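You operate a simulated robot arm through the tools that you are given. There is no shell and no other tool. Be economical: measure what you need, move in short steps, check, and stop when the job is done.

You are at the controls of a simulated two-armed robot. One attempt, no reset.

JOB
Pick up the spare strainer with one hand, pass it to the other hand and put it on the middle shelf of the long bench. Set down upright: spare strainer.

Only the result counts: the job must be done as asked and must still hold three seconds after the hand-in. Knocking over, shifting, dropping, spilling or breaking anything else fails it.

ROBOT AND FRAMES
Two 7-joint arms with two-finger parallel grippers on one trunk, on a base that drives. Base frame: it is fixed to the floor where the robot stands at the start and does not move with it; the origin is under the middle of the robot, x ahead of it, y to its left, z up. Readings come in cm, rad, newtons and seconds.
The left shoulder is at the start at [7, 13.3, 112.6], the right one opposite. With the tool pointing down near the work surface each hand reaches from about 10 to 64 cm from the robot's upright axis, wherever it stands, measured 20 degrees to its own side. Places, roughly: middle shelf of the long bench [150, 90, 50]. Payload 1.57 kg a hand.
Tool frame (each hand has its own): the origin (TCP) lies between the finger pads and is the grasp point; the fingertips stand 3 cm ahead of it; z points along the fingers, y is the line along which they close. Largest opening 8 cm; finger width 1.7, thickness 1.2; the body of the gripper, 4 by 8.2 cm, starts 8 cm behind the TCP.
Orientation is that of the tool frame in the base frame, as a unit quaternion [x, y, z, w]. With the fingers straight down and closing along the base's y, the tool's x points along the base's -x, its y along +y and its z along -z.

CONTROLS
- The arms move only by the tool play_rows. It takes "left_steps", "right_steps" or both (then of equal length, played together; a hand with none holds still); each is a list that holds one entry, the list of rows, each a list of 7 numbers: the turn, a rotation vector about the tool's x, y, z in units of 5 degrees (1.0 is 5 degrees), then the shift along the tool's x, y, z in units of 25 mm (1.0 is 25 mm), then the gripper command, from -1 (fully open) to 1 (shut), values between in proportion. In form: [[[rx, ry, rz, tx, ty, tz, fingers], ...]]. A call has 1 to 10 rows; each row shifts and turns the commanded pose from where the row before left it, along the tool's axes as they then stand. A call with a number of a shift or a turn outside -1 to 1 is refused whole. Each row takes 0.2 s and may step no farther than 5 cm and 0.15 rad from the row before; otherwise, or with a gripper value out of range, the whole call is refused. A pose out of reach is approached as far as the arm can. The call stops where the force on the tool passes 40 N (or 10 N more than at its start, if that is more) or the arm is blocked; 0.2 s more then pass. The fingers move at their own pace (about 15.3 cm/s each) and stop on an object; they squeeze with about 26 N. The grip force told is the motor's: it shows also when the fingers shut on nothing. Time passes only in rows, and 0.2 s behind the last, so rows that do not move let the fingers close. It gives the time, the measured TCP pose, the force on the tool (base axes), the opening and the grip force at its end, in the units of the frame above (readings bear some noise), with the torque about the TCP (base axes, N m) and any sound that the robot's microphone picked up.
- Cameras (640 x 400 px; columns grow to the right, rows downward): "scene" is now at [13.5, -0.19, 134.94]; the picture's right is [-0.01, -1.00, 0.00], its down [-0.62, 0.00, -0.78] and it looks along [0.78, -0.01, -0.62] (base axes); focal length 257 px, centre (320, 200). "left" rides on the left gripper at [7.2, 0.7, -12.2] in its tool frame; the picture's right is [-0.09, 1.00, 0.00], its down [-0.84, -0.08, -0.54] and it looks along [-0.54, -0.05, 0.84] (tool axes); focal length 238 px, centre (320, 200). "right" rides on the right gripper at [7.2, -0.7, -12.2] in its tool frame; the picture's right is [0.09, 1.00, 0.00], its down [-0.84, 0.08, -0.54] and it looks along [-0.54, 0.05, 0.84] (tool axes); focal length 238 px, centre (320, 200). There is no depth. A picture from a camera that has moved, and an enlarged one, comes with that camera's place and axes in the base frame and with its lens.
- snapshot(camera): a new picture of that camera. No time passes.
- move_column(by): slides the trunk up (or, below 0, down) by that many cm; the arms and the scene camera ride with it, the base frame stays. It gives what a move gives, with no picture.
- drive_base(legs): drives the robot by 1 to 6 legs, each [ahead, left, turn to the left] in cm, cm and rad, along the robot's own axes; the way and the turn of a leg run together, so that a leg with both is an arc; at most 150 cm and 3.142 rad a leg. The arms and the cameras ride along, it lands a little off, and it stops where it bumps. It gives what a move gives.
- turn_head(pan, tilt): turns the head with the scene camera to pan (to the left, within 1.501 rad either way) and tilt (down, from -0.506 to 1.204), counted from straight ahead of the robot. It gives what a move gives.
- inspect(camera, box): a new picture of the part [left, top, right, bottom] of that camera's present view, enlarged. No time passes.
- hand_in(): hands the job in; it is judged then, once.

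Go step by step. Nothing tells you exact positions but the pictures and the camera data: compare them with the known pose of the tool, close in by small moves and look again before you grip or let go. The budget is 120 turns and 92 pictures, counting those below and the enlarged ones. Unless the task says otherwise, let go and move clear before handing in, and close with one line.

The tools are called after "Call:" as a command line: name --argument value ..., lists and objects as JSON in quotes. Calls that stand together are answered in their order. play_rows: Moves the arms, as the interface text tells. Its arguments: {"type":"object","properties":{"left_steps":{"type":"array","items":{"type":"array","items":{"type":"array","items":{"type":"number"}}}},"right_steps":{"type":"array","items":{"type":"array","items":{"type":"array","items":{"type":"number"}}}}},"required":[]} The other tools are called the same way: move_column (by) slides the trunk up or down; drive_base (legs) drives the base; turn_head (pan, tilt) turns the head that bears the scene camera; snapshot (camera) takes a picture; inspect (camera, box) takes an enlarged picture of a part of a camera's view; hand_in () hands the job in.

At the start:

```text
t: 0.0
left_eef_pos: [37.97, 8.52, 111.4]
left_tool_rot: [-0.001, 1.0, 0.0, 0.0]
left_force: [-0.4, -0.3, -0.3]
left_ft_torque: [-0.01, -0.01, 0.03]
left_opening: 7.98
left_grip_force: 0.1
right_eef_pos: [39.1, -21.45, 107.26]
right_tool_rot: [0.0, 1.0, 0.001, 0.0]
right_force: [0.0, -0.3, -0.2]
right_ft_torque: [-0.02, 0.03, 0.0]
right_opening: 8.03
right_grip_force: 0.0
trunk travel left (down, up): [-70.0, 24.0]
robot x, y, heading: [-0.26, -0.05, 0.001]
head pan, tilt: [-0.007, 0.672]
```

scene: 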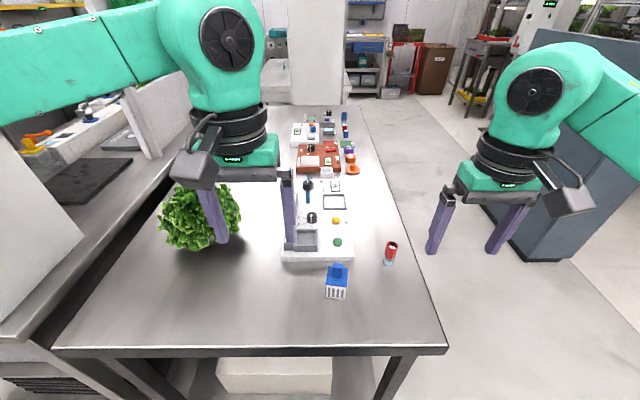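
right: 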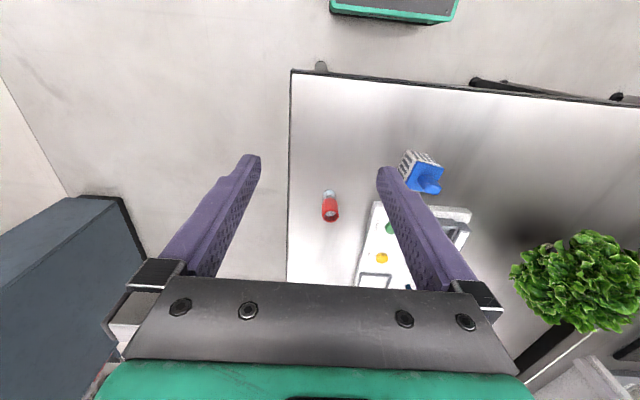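
left: 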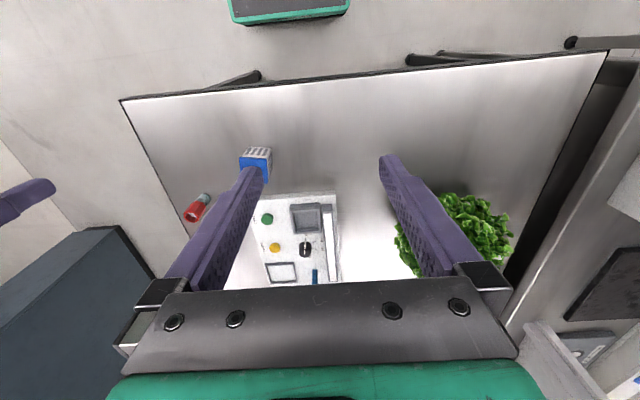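

I see a bench with a blue/white slotted item, a red/clear item, a lettuce and a panel. I'll enlarge to tell which is the strainer.

Call:
inspect --camera "scene" --box '[270, 200, 430, 300]'

Call:
inspect --camera "scene" --box '[270, 100, 390, 200]'

Call:
turn_head --pan 0.6 --tilt 0.5

```text
4.00 times, centred on (350, 250) of scene
camera zoom: at [13.5, -0.19, 134.94], right [-0.01, -1.0, 0.0], down [-0.62, 0.0, -0.78], along [0.78, -0.01, -0.62], focal length 1028 px, centre (200, 0)
```

zoom: 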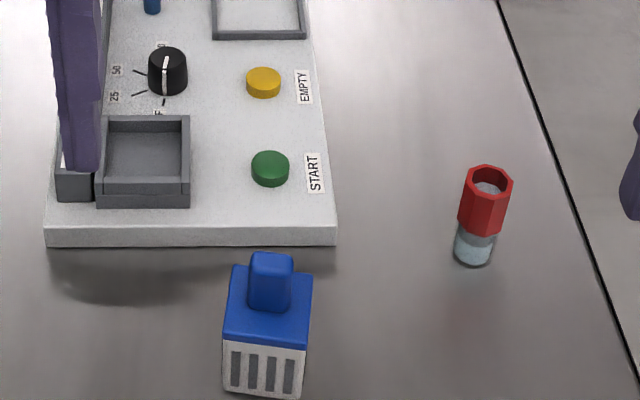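

```text
4.00 times, centred on (330, 150) of scene
camera zoom: at [13.5, -0.19, 134.94], right [-0.01, -1.0, 0.0], down [-0.62, 0.0, -0.78], along [0.78, -0.01, -0.62], focal length 1028 px, centre (280, 400)
```

zoom: 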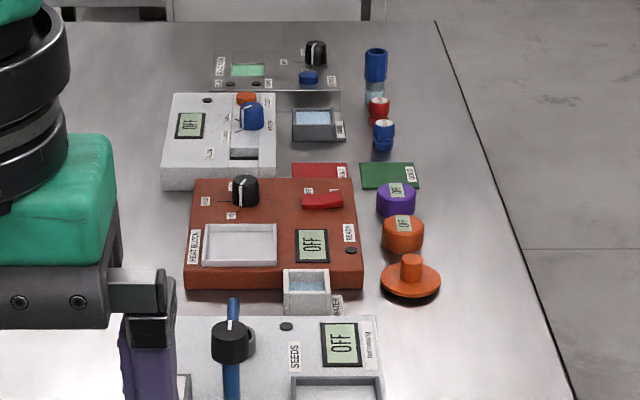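

```text
t: 1.0
left_eef_pos: [38.04, 8.37, 111.34]
left_tool_rot: [0.0, 1.0, 0.0, 0.0]
left_force: [0.2, -0.6, -1.0]
left_ft_torque: [-0.02, 0.01, 0.0]
left_opening: 7.99
left_grip_force: 0.0
right_eef_pos: [39.23, -21.51, 107.22]
right_tool_rot: [0.0, 1.0, 0.001, 0.0]
right_force: [-0.4, -0.2, 0.6]
right_ft_torque: [0.0, -0.02, 0.0]
right_opening: 8.01
right_grip_force: 0.1
trunk travel left (down, up): [-70.0, 24.0]
robot x, y, heading: [-0.14, 0.33, 0.004]
head pan, tilt: [0.6, 0.499]
```

The blue-capped slotted basket looks like the strainer; I'll look toward the long bench on the left and check for alternatives.

Call:
snapshot --camera "scene"

Call:
inspect --camera "left" --box '[180, 130, 360, 290]'

```text
86 pictures are left
camera scene: at [12.41, 4.99, 136.47], right [0.56, -0.83, 0.0], down [-0.4, -0.27, -0.88], along [0.72, 0.5, -0.48], focal length 257 px, centre (320, 200)
```

scene: 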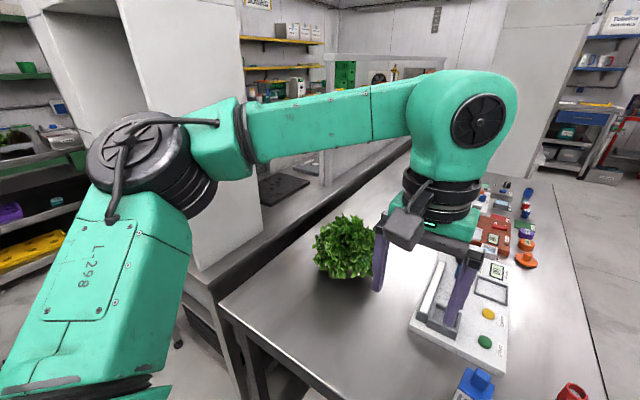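

```text
2.50 times, centred on (270, 210) of left
camera zoom: at [30.78, 9.0, 123.47], right [0.09, 1.0, 0.0], down [0.84, -0.08, 0.54], along [0.54, -0.05, -0.84], focal length 596 px, centre (445, 175)
```

zoom: 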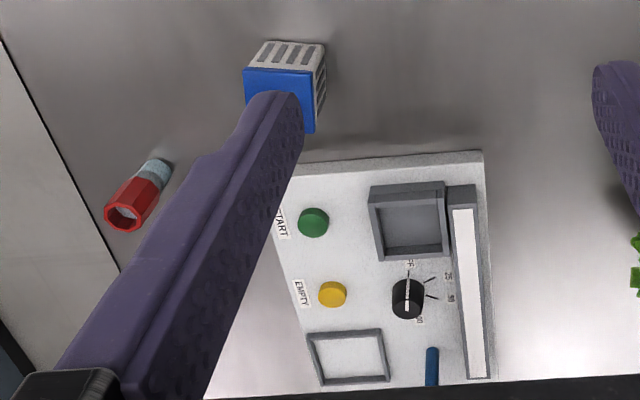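

I want to see candidates closer with the right hand camera before deciding.

Call:
inspect --camera "right" --box '[300, 140, 460, 240]'

Call:
turn_head --pan 0.0 --tilt 0.45

Call:
inspect --camera "scene" --box '[280, 140, 380, 240]'

```text
4.00 times, centred on (380, 190) of right
camera zoom: at [31.92, -22.3, 119.6], right [-0.09, 1.0, 0.0], down [0.84, 0.08, 0.54], along [0.54, 0.05, -0.84], focal length 953 px, centre (80, 240)
```

zoom: 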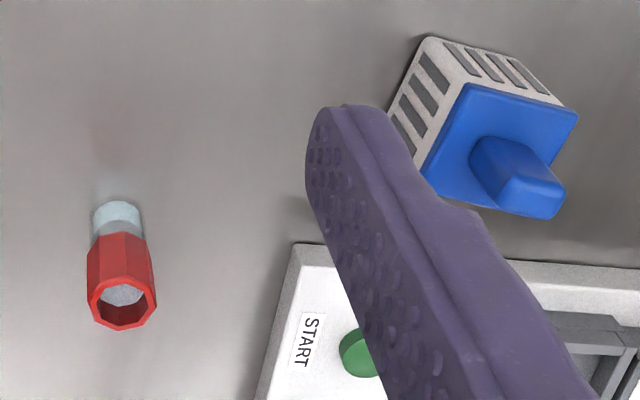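

```text
t: 2.0
left_eef_pos: [38.03, 8.41, 111.44]
left_tool_rot: [0.0, 1.0, 0.0, -0.001]
left_force: [0.6, -0.5, -0.2]
left_ft_torque: [0.02, -0.02, 0.03]
left_opening: 8.0
left_grip_force: 0.1
right_eef_pos: [39.19, -21.36, 107.42]
right_tool_rot: [0.0, 1.0, 0.0, 0.001]
right_force: [-0.1, 0.3, 0.2]
right_ft_torque: [0.02, -0.01, 0.01]
right_opening: 8.0
right_grip_force: 0.0
trunk travel left (down, up): [-70.0, 24.0]
robot x, y, heading: [0.3, 0.08, -0.001]
head pan, tilt: [0.0, 0.45]
```

```text
4.00 times, centred on (330, 190) of scene
camera zoom: at [14.09, -0.12, 136.91], right [0.0, -1.0, 0.0], down [-0.44, 0.0, -0.9], along [0.9, 0.0, -0.44], focal length 1028 px, centre (280, 240)
```

zoom: 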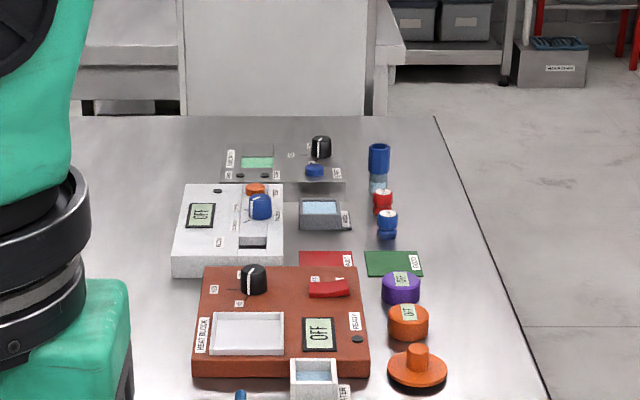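

The red item seems to have a mesh inside too, so I need a closer look. I'll bring the right hand above it (around [54,-18.6,82]) for inspection.

Call:
play_rows --right_steps '[[[0, 0, 0, -1, 0.2, 0.5, -1], [0, 0, 0, -1, 0.2, 0.5, -1], [0, 0, 0, -1, 0.2, 0.5, -1], [0, 0, 0, -1, 0.2, 0.5, -1], [0, 0, 0, -1, 0.2, 0.5, -1], [0, 0, 0, -1, 0.2, 0.5, -1]]]'

Call:
snapshot --camera "right"

```text
t: 3.4
left_eef_pos: [38.15, 8.64, 111.33]
left_tool_rot: [0.0, 1.0, 0.0, -0.001]
left_force: [-0.6, 0.7, -0.5]
left_ft_torque: [0.0, -0.02, 0.03]
left_opening: 7.99
left_grip_force: 0.0
right_eef_pos: [54.29, -18.58, 99.67]
right_tool_rot: [0.0, 1.0, 0.0, -0.001]
right_force: [0.4, 1.2, 0.3]
right_ft_torque: [0.0, 0.01, 0.01]
right_opening: 8.01
right_grip_force: 0.0
trunk travel left (down, up): [-70.0, 24.0]
robot x, y, heading: [-0.09, -0.04, -0.005]
head pan, tilt: [0.0, 0.45]
```

```text
82 pictures are left
camera right: at [47.11, -19.26, 112.03], right [-0.09, 1.0, 0.0], down [0.84, 0.08, 0.54], along [0.54, 0.05, -0.84], focal length 238 px, centre (320, 200)
```

right: 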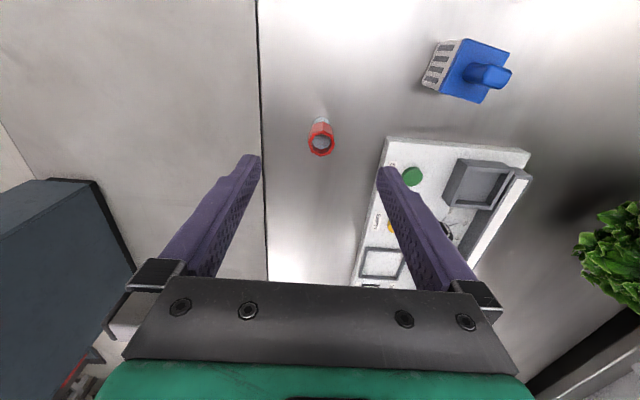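

Call:
inspect --camera "right" --box '[290, 105, 354, 170]'

Call:
inspect --camera "right" --box '[410, 30, 520, 110]'

Call:
inspect --camera "scene" --box '[350, 170, 386, 206]'

```text
6.15 times, centred on (322, 138) of right
camera zoom: at [47.11, -19.26, 112.03], right [-0.09, 1.0, 0.0], down [0.84, 0.08, 0.54], along [0.54, 0.05, -0.84], focal length 1467 px, centre (308, 585)
```

zoom: 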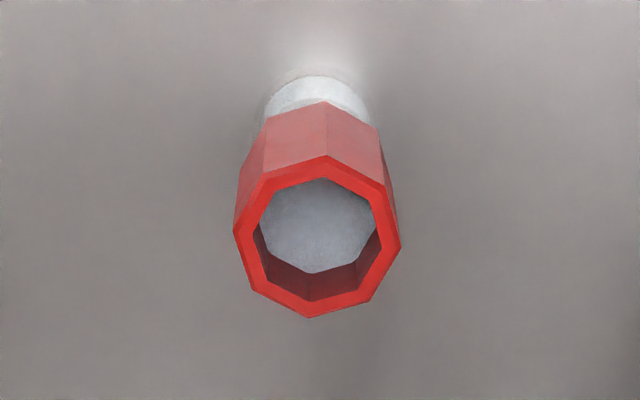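

```text
5.00 times, centred on (465, 70) of right
camera zoom: at [47.11, -19.26, 112.03], right [-0.09, 1.0, 0.0], down [0.84, 0.08, 0.54], along [0.54, 0.05, -0.84], focal length 1192 px, centre (-405, 850)
```

zoom: 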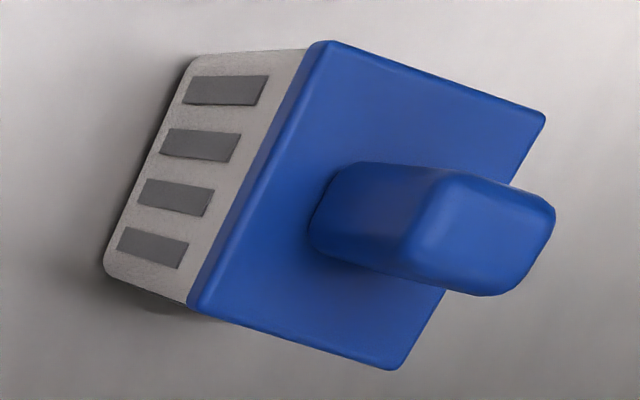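

```text
11.11 times, centred on (368, 188) of scene
camera zoom: at [14.21, -0.05, 136.9], right [0.0, -1.0, 0.0], down [-0.44, 0.0, -0.9], along [0.9, 0.0, -0.44], focal length 2856 px, centre (-213, 333)
```

zoom: 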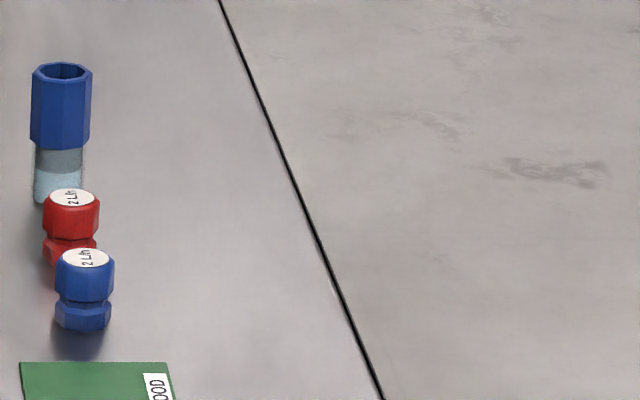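

The red item is just a nozzle (others marked "2 L/min" match it), so the slotted blue-handled basket at about [47.8,-4.6,86] is the strainer. Now I look for the long bench and its shelves.

Call:
turn_head --pan 0.35 --tilt 0.3

Call:
snapshot --camera "scene"

Call:
turn_head --pan 1.3 --tilt 0.5

Call:
snapshot --camera "scene"

```text
t: 4.2
left_eef_pos: [37.91, 8.3, 111.34]
left_tool_rot: [0.0, 1.0, 0.0, 0.0]
left_force: [0.5, -0.5, -0.1]
left_ft_torque: [0.02, 0.0, 0.0]
left_opening: 7.98
left_grip_force: 0.1
right_eef_pos: [54.28, -18.54, 99.81]
right_tool_rot: [0.001, 1.0, 0.001, 0.0]
right_force: [0.4, 0.0, -0.2]
right_ft_torque: [0.02, 0.04, 0.0]
right_opening: 8.01
right_grip_force: 0.1
trunk travel left (down, up): [-70.0, 24.0]
robot x, y, heading: [-0.04, -0.09, -0.001]
head pan, tilt: [0.351, 0.3]
```

```text
78 pictures are left
camera scene: at [13.65, 3.05, 138.31], right [0.34, -0.94, 0.0], down [-0.28, -0.1, -0.96], along [0.9, 0.33, -0.3], focal length 257 px, centre (320, 200)
```

scene: 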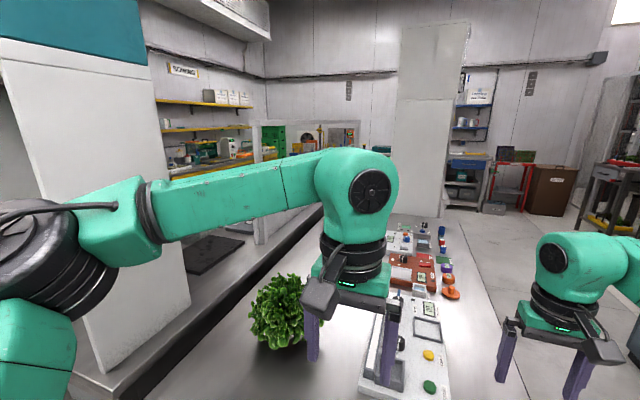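

```text
t: 5.5
left_eef_pos: [38.05, 8.38, 111.36]
left_tool_rot: [0.001, 1.0, 0.0, -0.001]
left_force: [-0.4, -0.3, 0.6]
left_ft_torque: [-0.01, 0.02, 0.0]
left_opening: 8.04
left_grip_force: 0.2
right_eef_pos: [54.35, -18.43, 99.73]
right_tool_rot: [0.0, 1.0, -0.001, -0.002]
right_force: [-0.5, 0.5, 0.6]
right_ft_torque: [0.02, -0.01, 0.01]
right_opening: 8.01
right_grip_force: 0.1
trunk travel left (down, up): [-70.0, 24.0]
robot x, y, heading: [0.2, 0.14, 0.004]
head pan, tilt: [1.3, 0.499]
```

```text
77 pictures are left
camera scene: at [7.35, 8.63, 136.47], right [0.96, -0.27, 0.0], down [-0.13, -0.46, -0.88], along [0.24, 0.85, -0.48], focal length 257 px, centre (320, 200)
```

scene: 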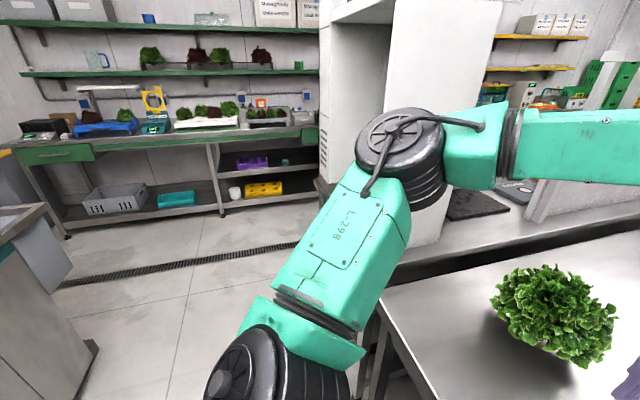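

The long bench seems to run alongside the table on the left, perhaps with shelves under it. I'll look further down-left.

Call:
turn_head --pan 0.85 --tilt 1.0

Call:
snapshot --camera "scene"

Call:
turn_head --pan -0.9 --tilt 0.5

Call:
snapshot --camera "scene"

```text
t: 6.4
left_eef_pos: [38.19, 8.35, 111.38]
left_tool_rot: [-0.001, 1.0, 0.0, 0.0]
left_force: [-1.2, -0.1, 1.0]
left_ft_torque: [0.02, -0.01, -0.02]
left_opening: 8.0
left_grip_force: 0.0
right_eef_pos: [54.37, -18.49, 99.8]
right_tool_rot: [0.0, 1.0, 0.0, 0.0]
right_force: [0.2, 0.3, -0.1]
right_ft_torque: [-0.01, 0.01, 0.03]
right_opening: 7.99
right_grip_force: 0.0
trunk travel left (down, up): [-70.0, 24.0]
robot x, y, heading: [-0.1, 0.22, -0.002]
head pan, tilt: [0.85, 1.0]
```

```text
76 pictures are left
camera scene: at [9.49, 5.11, 132.37], right [0.75, -0.66, 0.0], down [-0.55, -0.63, -0.54], along [0.36, 0.41, -0.84], focal length 257 px, centre (320, 200)
```

scene: 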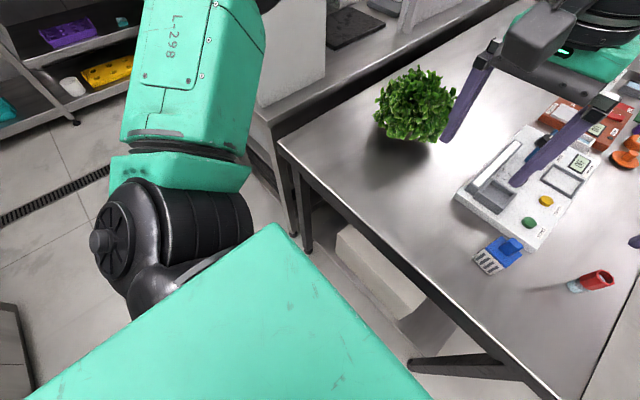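

```text
t: 8.2
left_eef_pos: [37.95, 8.37, 111.41]
left_tool_rot: [0.0, 1.0, 0.0, 0.0]
left_force: [0.4, 0.0, -0.6]
left_ft_torque: [0.01, 0.03, 0.04]
left_opening: 8.02
left_grip_force: 0.1
right_eef_pos: [54.21, -18.53, 99.71]
right_tool_rot: [0.0, 1.0, 0.0, 0.0]
right_force: [-0.6, 0.4, 0.1]
right_ft_torque: [0.02, 0.01, -0.01]
right_opening: 8.01
right_grip_force: 0.0
trunk travel left (down, up): [-70.0, 24.0]
robot x, y, heading: [-0.31, -0.19, -0.002]
head pan, tilt: [-0.901, 0.499]
```

```text
75 pictures are left
camera scene: at [10.56, -7.26, 136.47], right [-0.78, -0.62, 0.0], down [-0.3, 0.38, -0.88], along [0.55, -0.69, -0.48], focal length 257 px, centre (320, 200)
```

scene: 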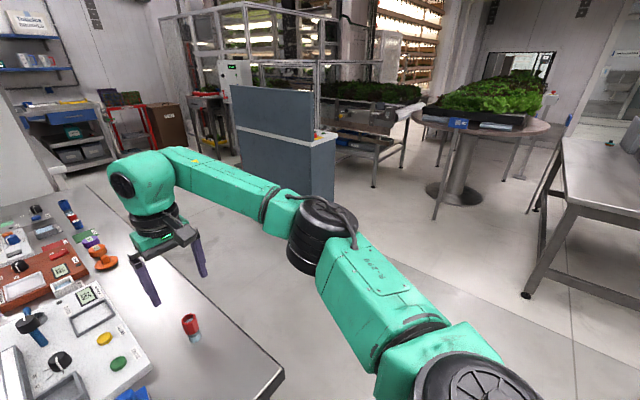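

The long bench starts beside the table's left corner (front y≈62, near end x≈36). I'll first pick the strainer by its handle (handle top z≈90, flange z≈86, turned about -9°): left hand moves clear, right hand goes above it.

Call:
play_rows --left_steps '[[[0, 0, 0, 0, 0.7, -0.3, -1], [0, 0, 0, 0, 0.7, -0.3, -1], [0, 0, 0, 0, 0.7, -0.3, -1], [0, 0, 0, 0, 0.7, -0.3, -1], [0, 0, 0, 0, 0.7, -0.3, -1], [0, 0, 0, 0, 0.7, -0.3, -1]]]' --right_steps '[[[0, 0, 0, 0.43, 0.93, 0.1, -1], [0, 0, 0, 0.43, 0.93, 0.1, -1], [0, 0, 0, 0.43, 0.93, 0.1, -1], [0, 0, 0, 0.43, 0.93, 0.1, -1], [0, 0, 0.85, 0.43, 0.93, 0.1, -1], [0, 0, 0.85, 0.43, 0.93, 0.1, -1]]]'

Call:
turn_head --pan 0.0 --tilt 0.8

Call:
snapshot --camera "right"

Call:
snapshot --camera "scene"

```text
t: 9.6
left_eef_pos: [37.94, 19.0, 115.91]
left_tool_rot: [0.001, 1.0, -0.001, 0.001]
left_force: [0.2, 0.4, -0.3]
left_ft_torque: [-0.05, 0.01, -0.02]
left_opening: 8.0
left_grip_force: 0.1
right_eef_pos: [47.86, -4.24, 98.22]
right_tool_rot: [0.074, 0.997, 0.0, 0.0]
right_force: [-0.4, -0.2, 0.2]
right_ft_torque: [-0.04, -0.04, -0.02]
right_opening: 8.01
right_grip_force: 0.1
trunk travel left (down, up): [-70.0, 24.0]
robot x, y, heading: [-0.33, -0.06, -0.001]
head pan, tilt: [-0.901, 0.499]
```

```text
t: 10.8
left_eef_pos: [37.84, 19.05, 116.01]
left_tool_rot: [-0.001, 1.0, 0.0, 0.0]
left_force: [-0.1, -0.3, 0.0]
left_ft_torque: [0.01, -0.06, 0.02]
left_opening: 7.99
left_grip_force: 0.0
right_eef_pos: [47.98, -4.51, 98.37]
right_tool_rot: [0.074, 0.997, 0.0, 0.0]
right_force: [0.3, 0.1, 0.8]
right_ft_torque: [-0.01, 0.04, 0.01]
right_opening: 7.99
right_grip_force: 0.1
trunk travel left (down, up): [-70.0, 24.0]
robot x, y, heading: [0.15, 0.2, -0.005]
head pan, tilt: [0.0, 0.799]
```

```text
74 pictures are left
camera right: at [40.64, -4.24, 110.58], right [0.06, 1.0, 0.0], down [0.84, -0.05, 0.54], along [0.54, -0.03, -0.84], focal length 238 px, centre (320, 200)
```

right: 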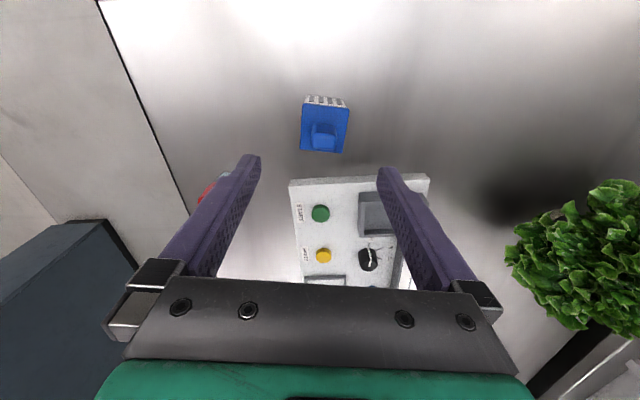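

```text
73 pictures are left
camera scene: at [12.97, -0.13, 133.87], right [0.0, -1.0, 0.0], down [-0.72, 0.0, -0.7], along [0.7, 0.0, -0.72], focal length 257 px, centre (320, 200)
```

scene: 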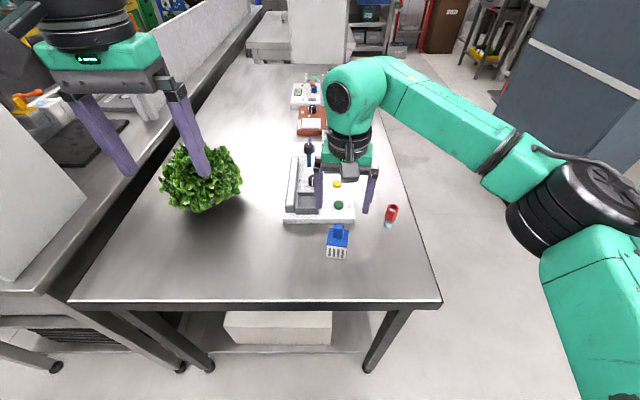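

The hand is over the area; I'll enlarge both views to refine the strainer's position.

Call:
inspect --camera "right" --box '[285, 85, 365, 165]'

Call:
inspect --camera "scene" --box '[310, 215, 366, 265]'

Call:
inspect --camera "scene" --box '[0, 230, 220, 400]'

```text
5.00 times, centred on (325, 125) of right
camera zoom: at [40.64, -4.24, 110.58], right [0.06, 1.0, 0.0], down [0.84, -0.05, 0.54], along [0.54, -0.03, -0.84], focal length 1192 px, centre (295, 575)
```

zoom: 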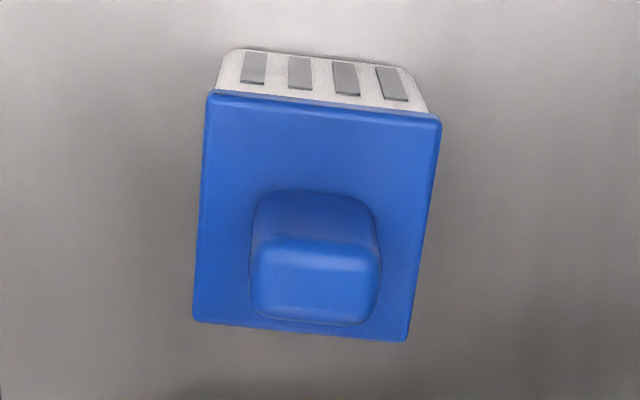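

```text
8.00 times, centred on (338, 240) of scene
camera zoom: at [12.97, -0.13, 133.87], right [0.0, -1.0, 0.0], down [-0.72, 0.0, -0.7], along [0.7, 0.0, -0.72], focal length 2056 px, centre (176, -120)
```

zoom: 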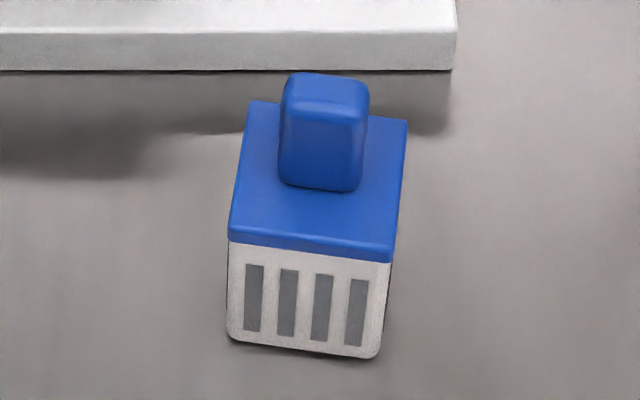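

```text
2.35 times, centred on (110, 315) of scene
camera zoom: at [12.97, -0.13, 133.87], right [0.0, -1.0, 0.0], down [-0.72, 0.0, -0.7], along [0.7, 0.0, -0.72], focal length 605 px, centre (814, -71)
```

zoom: 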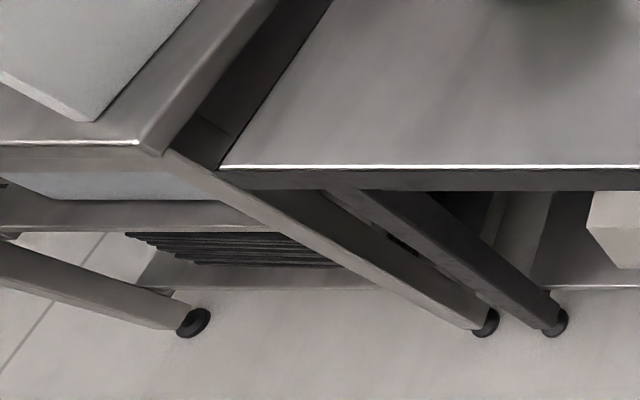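

The flange top centre is at about [47.6,-4.2,86.5] and the handle top at z≈90.3, about 2.2 cm wide. I descend to TCP z≈89.9 so the tips stay just above the flange.

Call:
play_rows --right_steps '[[[0, 0, 0, 0.06, 0.03, 0.8, -1], [0, 0, 0, 0.06, 0.03, 0.8, -1], [0, 0, 0, 0.06, 0.02, 0.8, -1], [0, 0, 0, 0, 0, 0.6, -1], [0, 0, 0, 0, 0, 0.36, -1]]]'

Call:
inspect --camera "scene" --box '[290, 180, 390, 270]'

Call:
snapshot --camera "right"

```text
t: 12.0
left_eef_pos: [38.05, 19.01, 115.9]
left_tool_rot: [0.0, 1.0, 0.0, 0.001]
left_force: [0.5, 0.4, -0.3]
left_ft_torque: [-0.01, 0.0, 0.05]
left_opening: 8.0
left_grip_force: 0.1
right_eef_pos: [47.49, -4.19, 89.94]
right_tool_rot: [0.075, 0.997, 0.0, 0.0]
right_force: [-0.1, -0.2, 0.1]
right_ft_torque: [-0.02, -0.01, -0.01]
right_opening: 8.0
right_grip_force: 0.0
trunk travel left (down, up): [-70.0, 24.0]
robot x, y, heading: [0.11, 0.25, -0.002]
head pan, tilt: [0.0, 0.799]
```

```text
4.44 times, centred on (340, 225) of scene
camera zoom: at [12.98, -0.13, 133.87], right [0.0, -1.0, 0.0], down [-0.72, 0.0, -0.7], along [0.7, 0.0, -0.72], focal length 1142 px, centre (231, 89)
```

zoom: 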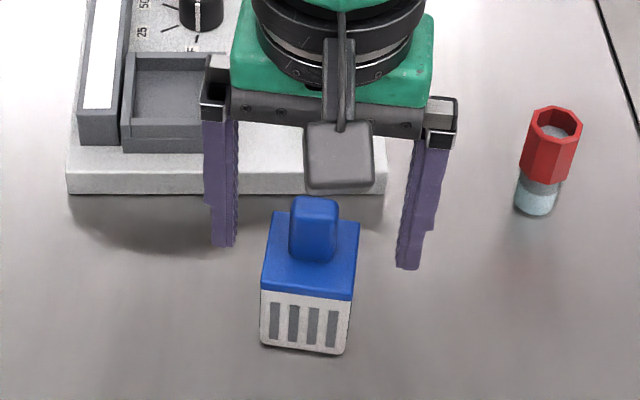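

```text
68 pictures are left
camera right: at [40.16, -3.99, 102.18], right [0.06, 1.0, 0.0], down [0.84, -0.05, 0.54], along [0.54, -0.03, -0.84], focal length 238 px, centre (320, 200)
```

right: 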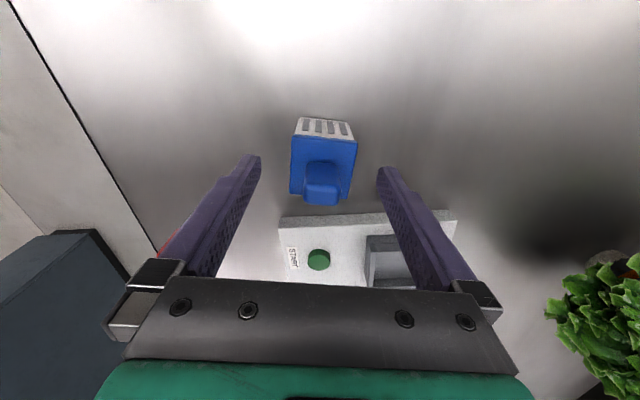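

The handle sits centred between the fingers at TCP. Closing, then lifting a little.

Call:
play_rows --right_steps '[[[0, 0, 0, 0, 0, 0, 1], [0, 0, 0, 0, 0, 0, 1], [0, 0, 0, 0, 0, 0, 1], [0, 0, 0, 0, 0, 0, 1]]]'

Call:
play_rows --right_steps '[[[0, 0, 0, 0, 0, -0.4, 1], [0, 0, 0, 0, 0, -0.8, 1], [0, 0, 0, 0, 0, -0.8, 1], [0, 0, 0, 0, 0, -0.8, 1]]]'

Call:
inspect --camera "scene" --box '[290, 150, 390, 240]'

```text
t: 13.0
left_eef_pos: [38.1, 19.09, 115.98]
left_tool_rot: [0.0, 1.0, 0.0, 0.0]
left_force: [-0.1, -0.1, -0.1]
left_ft_torque: [0.0, -0.01, 0.01]
left_opening: 8.0
left_grip_force: 0.1
right_eef_pos: [47.42, -4.21, 89.94]
right_tool_rot: [0.074, 0.997, 0.0, 0.0]
right_force: [0.3, 0.1, -0.1]
right_ft_torque: [-0.02, 0.01, 0.0]
right_opening: 2.31
right_grip_force: 26.2
trunk travel left (down, up): [-70.0, 24.0]
robot x, y, heading: [0.11, -0.5, 0.002]
head pan, tilt: [0.0, 0.799]
```

```text
t: 14.0
left_eef_pos: [37.96, 18.88, 115.9]
left_tool_rot: [-0.001, 1.0, 0.0, -0.001]
left_force: [-0.7, -0.6, 0.2]
left_ft_torque: [0.02, -0.03, 0.03]
left_opening: 7.99
left_grip_force: 0.0
right_eef_pos: [47.53, -4.22, 96.88]
right_tool_rot: [0.074, 0.997, 0.0, 0.0]
right_force: [0.2, -0.3, -0.6]
right_ft_torque: [0.02, 0.0, -0.01]
right_opening: 2.29
right_grip_force: 26.1
trunk travel left (down, up): [-70.0, 24.0]
robot x, y, heading: [-0.04, -0.11, -0.0]
head pan, tilt: [0.0, 0.799]
```

```text
4.44 times, centred on (340, 195) of scene
camera zoom: at [12.95, -0.11, 133.87], right [0.0, -1.0, 0.0], down [-0.72, 0.0, -0.7], along [0.7, 0.0, -0.72], focal length 1142 px, centre (231, 222)
```

zoom: 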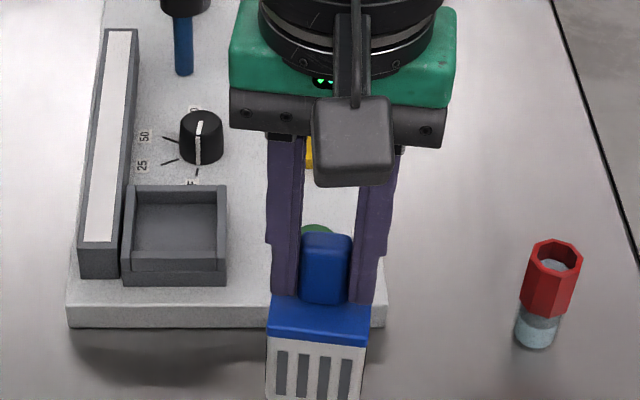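

The strainer is held (opening 2.3). I lift it higher, back away from the table, and look at the long bench's open end.

Call:
play_rows --right_steps '[[[0, 0, 0, 0.3, 0, -0.8, 1], [0, 0, 0, 0.3, 0, -0.8, 1], [0, 0, 0, 0.3, 0, -0.8, 1], [0, 0, 0, 0.3, 0, -0.8, 1], [0, 0, 0, 0.3, 0, -0.8, 1]]]'

Call:
drive_base --legs '[[-50, 0, 0]]'

Call:
turn_head --pan 0.9 --tilt 0.6

Call:
snapshot --camera "scene"

```text
t: 15.2
left_eef_pos: [37.99, 19.06, 115.9]
left_tool_rot: [-0.001, 1.0, 0.001, 0.0]
left_force: [-0.4, 0.4, -0.3]
left_ft_torque: [0.01, 0.03, -0.01]
left_opening: 8.02
left_grip_force: 0.1
right_eef_pos: [43.8, -3.64, 106.9]
right_tool_rot: [0.074, 0.997, 0.0, -0.001]
right_force: [0.0, 0.0, 0.0]
right_ft_torque: [0.03, 0.02, 0.0]
right_opening: 2.32
right_grip_force: 26.3
trunk travel left (down, up): [-70.0, 24.0]
robot x, y, heading: [0.13, -0.03, 0.002]
head pan, tilt: [0.0, 0.799]
```

```text
t: 18.1
left_eef_pos: [-12.25, 18.86, 115.95]
left_tool_rot: [0.002, 1.0, -0.001, 0.0]
left_force: [-0.7, -0.1, 0.1]
left_ft_torque: [0.01, -0.02, 0.01]
left_opening: 7.99
left_grip_force: 0.0
right_eef_pos: [-6.48, -3.8, 106.78]
right_tool_rot: [0.076, 0.997, 0.0, -0.001]
right_force: [-0.1, 0.3, -1.0]
right_ft_torque: [0.01, 0.04, -0.02]
right_opening: 2.31
right_grip_force: 26.2
trunk travel left (down, up): [-70.0, 24.0]
robot x, y, heading: [-50.44, 0.17, -0.005]
head pan, tilt: [0.0, 0.799]
```

```text
t: 19.3
left_eef_pos: [-12.29, 18.81, 115.88]
left_tool_rot: [0.001, 1.0, 0.0, 0.0]
left_force: [0.2, 0.1, 0.1]
left_ft_torque: [-0.01, -0.06, 0.0]
left_opening: 7.99
left_grip_force: 0.1
right_eef_pos: [-6.54, -3.67, 106.85]
right_tool_rot: [0.076, 0.997, 0.0, -0.001]
right_force: [-0.2, 0.0, -1.1]
right_ft_torque: [-0.03, 0.0, 0.01]
right_opening: 2.32
right_grip_force: 26.5
trunk travel left (down, up): [-70.0, 24.0]
robot x, y, heading: [-50.41, -0.21, -0.006]
head pan, tilt: [0.901, 0.6]
```

```text
66 pictures are left
camera scene: at [-39.93, 6.85, 135.56], right [0.78, -0.62, 0.0], down [-0.35, -0.44, -0.82], along [0.52, 0.64, -0.57], focal length 257 px, centre (320, 200)
```

scene: 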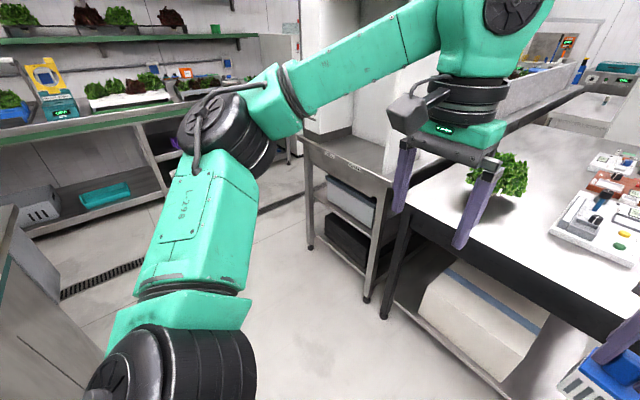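

The bench end is open, with a grey bin on its middle shelf and a black crate on the lower one. Zooming in.

Call:
inspect --camera "scene" --box '[280, 120, 420, 310]'

```text
2.11 times, centred on (350, 215) of scene
camera zoom: at [-39.93, 6.85, 135.56], right [0.78, -0.62, 0.0], down [-0.35, -0.44, -0.82], along [0.52, 0.64, -0.57], focal length 541 px, centre (257, 168)
```

zoom: 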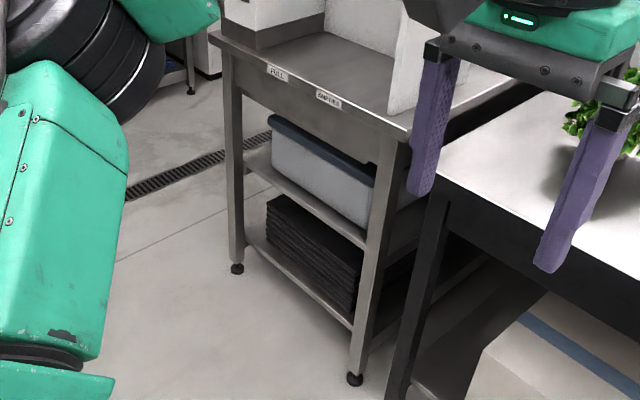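

The bin blocks the near end of the shelf, so I'll check access from the far (+y) side. Strafe left along the free floor and look.

Call:
drive_base --legs '[[15, 0, 0], [0, 95, 0]]'

Call:
turn_head --pan 0.2 --tilt 0.5

Call:
snapshot --camera "scene"

```text
t: 25.2
left_eef_pos: [2.21, 114.13, 115.84]
left_tool_rot: [-0.004, 1.0, 0.0, 0.001]
left_force: [0.3, -0.2, 0.0]
left_ft_torque: [0.0, 0.01, 0.0]
left_opening: 8.02
left_grip_force: 0.1
right_eef_pos: [8.23, 91.7, 106.83]
right_tool_rot: [0.07, 0.998, 0.0, 0.0]
right_force: [-0.1, -0.3, -0.4]
right_ft_torque: [0.01, -0.02, 0.03]
right_opening: 2.32
right_grip_force: 25.8
trunk travel left (down, up): [-70.0, 24.0]
robot x, y, heading: [-35.81, 95.07, 0.005]
head pan, tilt: [0.901, 0.6]
```

```text
t: 26.3
left_eef_pos: [2.31, 114.18, 115.95]
left_tool_rot: [-0.005, 1.0, 0.0, 0.0]
left_force: [0.5, -0.5, 0.0]
left_ft_torque: [0.01, -0.02, 0.0]
left_opening: 7.99
left_grip_force: 0.0
right_eef_pos: [8.34, 91.71, 106.9]
right_tool_rot: [0.071, 0.997, 0.001, 0.001]
right_force: [-0.4, 0.4, 0.3]
right_ft_torque: [-0.03, 0.02, 0.01]
right_opening: 2.29
right_grip_force: 26.2
trunk travel left (down, up): [-70.0, 24.0]
robot x, y, heading: [-35.9, 94.73, 0.009]
head pan, tilt: [0.201, 0.499]
```

```text
64 pictures are left
camera scene: at [-21.83, 96.74, 136.47], right [0.21, -0.98, 0.0], down [-0.47, -0.1, -0.88], along [0.86, 0.18, -0.48], focal length 257 px, centre (320, 200)
```

scene: 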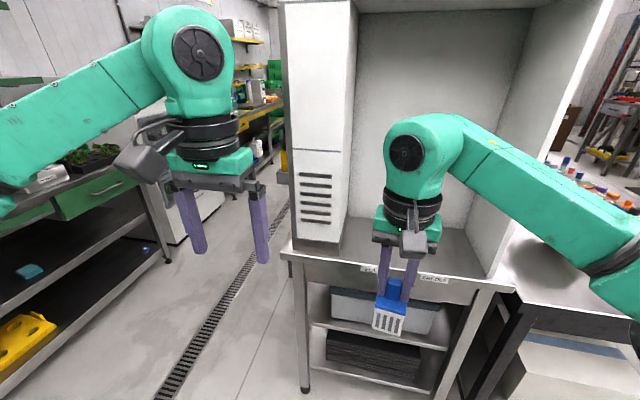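

There's an aisle along the bench's +y side (drain runs in it). I'll move to its mouth and look down it.

Call:
drive_base --legs '[[0, 52, 0]]'

Call:
turn_head --pan -0.15 --tilt 0.45

Call:
snapshot --camera "scene"

```text
t: 29.4
left_eef_pos: [1.72, 166.4, 115.9]
left_tool_rot: [-0.006, 1.0, 0.0, 0.0]
left_force: [0.2, -0.3, -0.1]
left_ft_torque: [0.01, 0.04, 0.0]
left_opening: 8.0
left_grip_force: 0.1
right_eef_pos: [7.66, 143.89, 106.86]
right_tool_rot: [0.068, 0.998, 0.001, 0.001]
right_force: [0.3, -0.4, 0.0]
right_ft_torque: [-0.01, 0.0, -0.03]
right_opening: 2.33
right_grip_force: 25.8
trunk travel left (down, up): [-70.0, 24.0]
robot x, y, heading: [-35.71, 147.37, 0.012]
head pan, tilt: [0.201, 0.499]
```

```text
t: 30.2
left_eef_pos: [1.68, 166.49, 115.82]
left_tool_rot: [-0.007, 1.0, 0.0, 0.0]
left_force: [-1.0, 1.0, -0.7]
left_ft_torque: [-0.02, -0.01, -0.03]
left_opening: 8.0
left_grip_force: 0.0
right_eef_pos: [7.67, 143.95, 106.76]
right_tool_rot: [0.068, 0.998, 0.0, 0.0]
right_force: [0.5, -0.2, -1.4]
right_ft_torque: [-0.04, 0.0, -0.03]
right_opening: 2.31
right_grip_force: 26.4
trunk travel left (down, up): [-70.0, 24.0]
robot x, y, heading: [-36.49, 147.34, 0.014]
head pan, tilt: [-0.15, 0.45]
```

```text
63 pictures are left
camera scene: at [-22.15, 145.75, 136.91], right [-0.14, -0.99, 0.0], down [-0.43, 0.06, -0.9], along [0.89, -0.12, -0.44], focal length 257 px, centre (320, 200)
```

scene: 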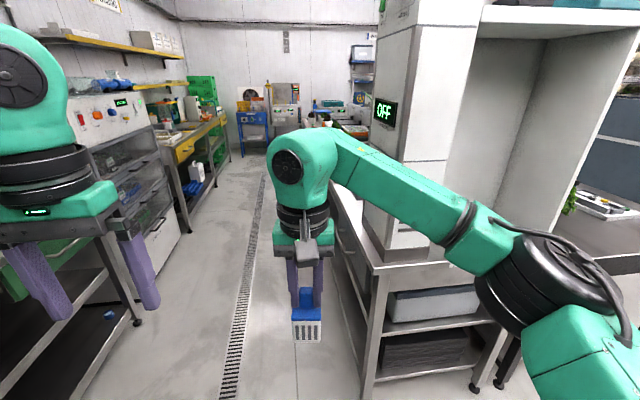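

The aisle is wide and the bench's shelves open onto it. I'll drive in alongside and look at the middle shelf.

Call:
drive_base --legs '[[0, 23, -0.014], [100, 0, 0]]'

Call:
turn_head --pan -0.9 --tilt 0.6

Call:
snapshot --camera "scene"

```text
t: 36.7
left_eef_pos: [102.56, 188.06, 115.87]
left_tool_rot: [0.003, 1.0, 0.0, -0.001]
left_force: [0.4, 0.1, 0.6]
left_ft_torque: [-0.01, 0.04, 0.02]
left_opening: 8.01
left_grip_force: 0.1
right_eef_pos: [108.31, 165.54, 106.9]
right_tool_rot: [0.077, 0.997, 0.0, 0.0]
right_force: [0.1, -0.7, -0.4]
right_ft_torque: [0.01, 0.02, 0.0]
right_opening: 2.3
right_grip_force: 26.2
trunk travel left (down, up): [-70.0, 24.0]
robot x, y, heading: [64.37, 169.5, -0.006]
head pan, tilt: [-0.15, 0.45]
```

```text
t: 37.8
left_eef_pos: [102.58, 188.11, 115.87]
left_tool_rot: [0.004, 1.0, 0.0, 0.0]
left_force: [0.1, 0.0, -0.7]
left_ft_torque: [-0.01, 0.0, -0.01]
left_opening: 7.98
left_grip_force: 0.1
right_eef_pos: [108.25, 165.45, 106.9]
right_tool_rot: [0.078, 0.997, 0.0, 0.0]
right_force: [0.3, -0.2, -0.8]
right_ft_torque: [-0.03, 0.02, -0.03]
right_opening: 2.3
right_grip_force: 26.2
trunk travel left (down, up): [-70.0, 24.0]
robot x, y, heading: [64.62, 169.64, -0.005]
head pan, tilt: [-0.901, 0.6]
```

```text
62 pictures are left
camera scene: at [74.78, 162.33, 135.56], right [-0.79, -0.62, 0.0], down [-0.35, 0.44, -0.83], along [0.51, -0.65, -0.56], focal length 257 px, centre (320, 200)
```

scene: 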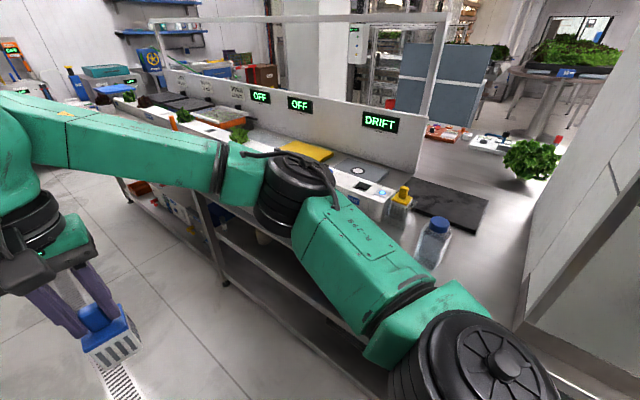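

The middle shelf on this side looks open near x≈110–130. I drive ahead and turn to face the bench, then look at the shelf head on.

Call:
drive_base --legs '[[60, 12, 0], [0, 0, -1.565]]'

Call:
turn_head --pan 0.0 --tilt 0.75

Call:
snapshot --camera "scene"

```text
t: 45.1
left_eef_pos: [144.22, 143.19, 115.93]
left_tool_rot: [0.704, 0.71, 0.0, 0.0]
left_force: [0.1, -0.2, 0.7]
left_ft_torque: [-0.03, 0.02, -0.03]
left_opening: 8.0
left_grip_force: 0.0
right_eef_pos: [121.71, 137.12, 106.89]
right_tool_rot: [0.755, 0.655, 0.0, 0.0]
right_force: [-1.1, -0.4, -1.1]
right_ft_torque: [-0.03, -0.01, 0.01]
right_opening: 2.28
right_grip_force: 26.3
trunk travel left (down, up): [-70.0, 24.0]
robot x, y, heading: [124.94, 180.93, -1.565]
head pan, tilt: [-0.901, 0.6]
```

```text
t: 46.3
left_eef_pos: [144.25, 143.1, 115.89]
left_tool_rot: [0.703, 0.711, 0.0, 0.0]
left_force: [0.1, 0.1, -0.3]
left_ft_torque: [0.03, -0.01, 0.01]
left_opening: 7.98
left_grip_force: 0.0
right_eef_pos: [121.71, 137.12, 106.86]
right_tool_rot: [0.756, 0.655, 0.001, 0.0]
right_force: [0.6, 0.0, -0.7]
right_ft_torque: [0.02, 0.04, 0.04]
right_opening: 2.32
right_grip_force: 26.1
trunk travel left (down, up): [-70.0, 24.0]
robot x, y, heading: [125.2, 180.54, -1.56]
head pan, tilt: [0.0, 0.75]
```

```text
61 pictures are left
camera scene: at [124.93, 167.55, 134.27], right [-1.0, -0.01, 0.0], down [-0.01, 0.68, -0.73], along [0.01, -0.73, -0.68], focal length 257 px, centre (320, 200)
```

scene: 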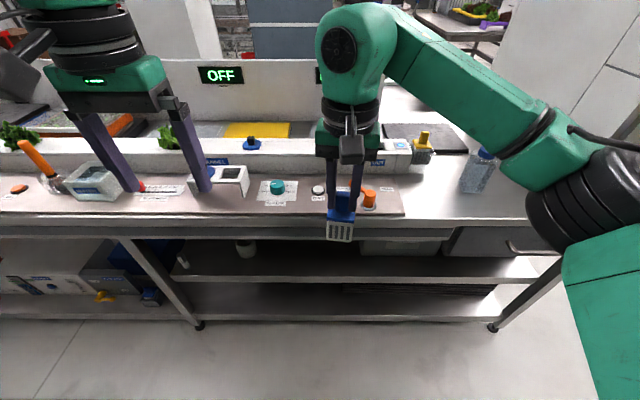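

I'm facing the bench; its front edge is near y≈121 and the middle shelf is visible below. Back off slightly, lower the trunk and look into the shelf.

Call:
drive_base --legs '[[-10, 0, -0.008]]'

Call:
move_column --by -45

Call:
turn_head --pan 0.0 --tilt 0.45

Call:
snapshot --camera "scene"

```text
t: 47.4
left_eef_pos: [143.78, 152.88, 115.94]
left_tool_rot: [0.707, 0.707, 0.0, 0.0]
left_force: [-0.5, 0.3, -0.3]
left_ft_torque: [0.0, 0.0, 0.02]
left_opening: 7.97
left_grip_force: 0.0
right_eef_pos: [121.3, 147.14, 106.79]
right_tool_rot: [0.758, 0.652, 0.001, 0.0]
right_force: [0.6, 0.2, -0.6]
right_ft_torque: [-0.01, 0.02, 0.01]
right_opening: 2.3
right_grip_force: 25.9
trunk travel left (down, up): [-70.0, 24.0]
robot x, y, heading: [124.75, 190.84, -1.571]
head pan, tilt: [0.0, 0.75]
```

```text
refused: -45 is not a number from -40 to 40
```

```text
t: 48.2
left_eef_pos: [143.86, 153.1, 116.04]
left_tool_rot: [0.707, 0.707, 0.0, 0.0]
left_force: [-1.0, 0.6, 0.0]
left_ft_torque: [0.0, -0.01, -0.01]
left_opening: 8.0
left_grip_force: 0.0
right_eef_pos: [121.3, 147.29, 106.95]
right_tool_rot: [0.758, 0.653, 0.0, -0.001]
right_force: [-0.3, 0.4, 0.0]
right_ft_torque: [0.01, 0.01, 0.02]
right_opening: 2.32
right_grip_force: 26.1
trunk travel left (down, up): [-70.0, 24.0]
robot x, y, heading: [124.75, 190.85, -1.573]
head pan, tilt: [0.0, 0.45]
```

```text
60 pictures are left
camera scene: at [124.79, 176.76, 136.92], right [-1.0, 0.0, 0.0], down [0.0, 0.44, -0.9], along [0.0, -0.9, -0.44], focal length 257 px, centre (320, 200)
```

scene: 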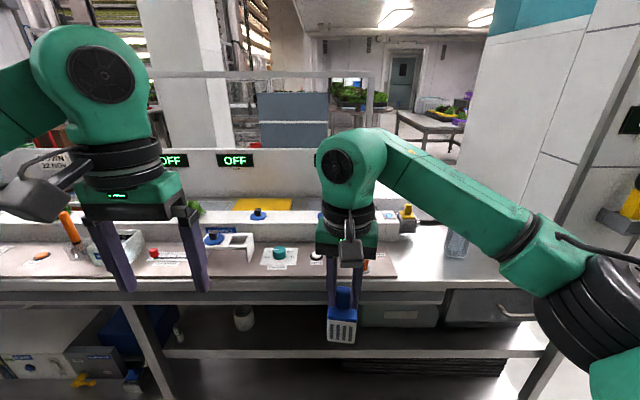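

Call:
move_column --by -35

Call:
snapshot --camera "scene"

```text
t: 51.6
left_eef_pos: [143.73, 152.99, 80.9]
left_tool_rot: [0.708, 0.707, 0.0, -0.001]
left_force: [0.6, 0.3, -0.6]
left_ft_torque: [0.0, 0.0, 0.0]
left_opening: 8.0
left_grip_force: 0.0
right_eef_pos: [121.26, 147.17, 71.8]
right_tool_rot: [0.758, 0.652, 0.0, 0.0]
right_force: [-0.3, -0.1, -0.3]
right_ft_torque: [0.01, 0.03, -0.02]
right_opening: 2.3
right_grip_force: 26.0
trunk travel left (down, up): [-35.0, 59.0]
robot x, y, heading: [124.56, 191.21, -1.569]
head pan, tilt: [0.0, 0.45]
```

```text
59 pictures are left
camera scene: at [124.79, 176.71, 101.92], right [-1.0, 0.0, 0.0], down [0.0, 0.44, -0.9], along [0.0, -0.9, -0.44], focal length 257 px, centre (320, 200)
```

scene: 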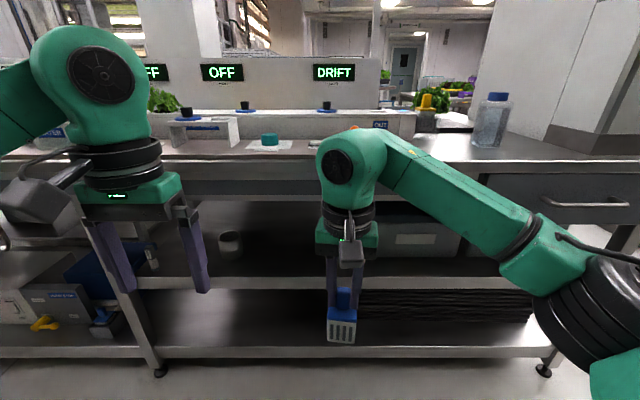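

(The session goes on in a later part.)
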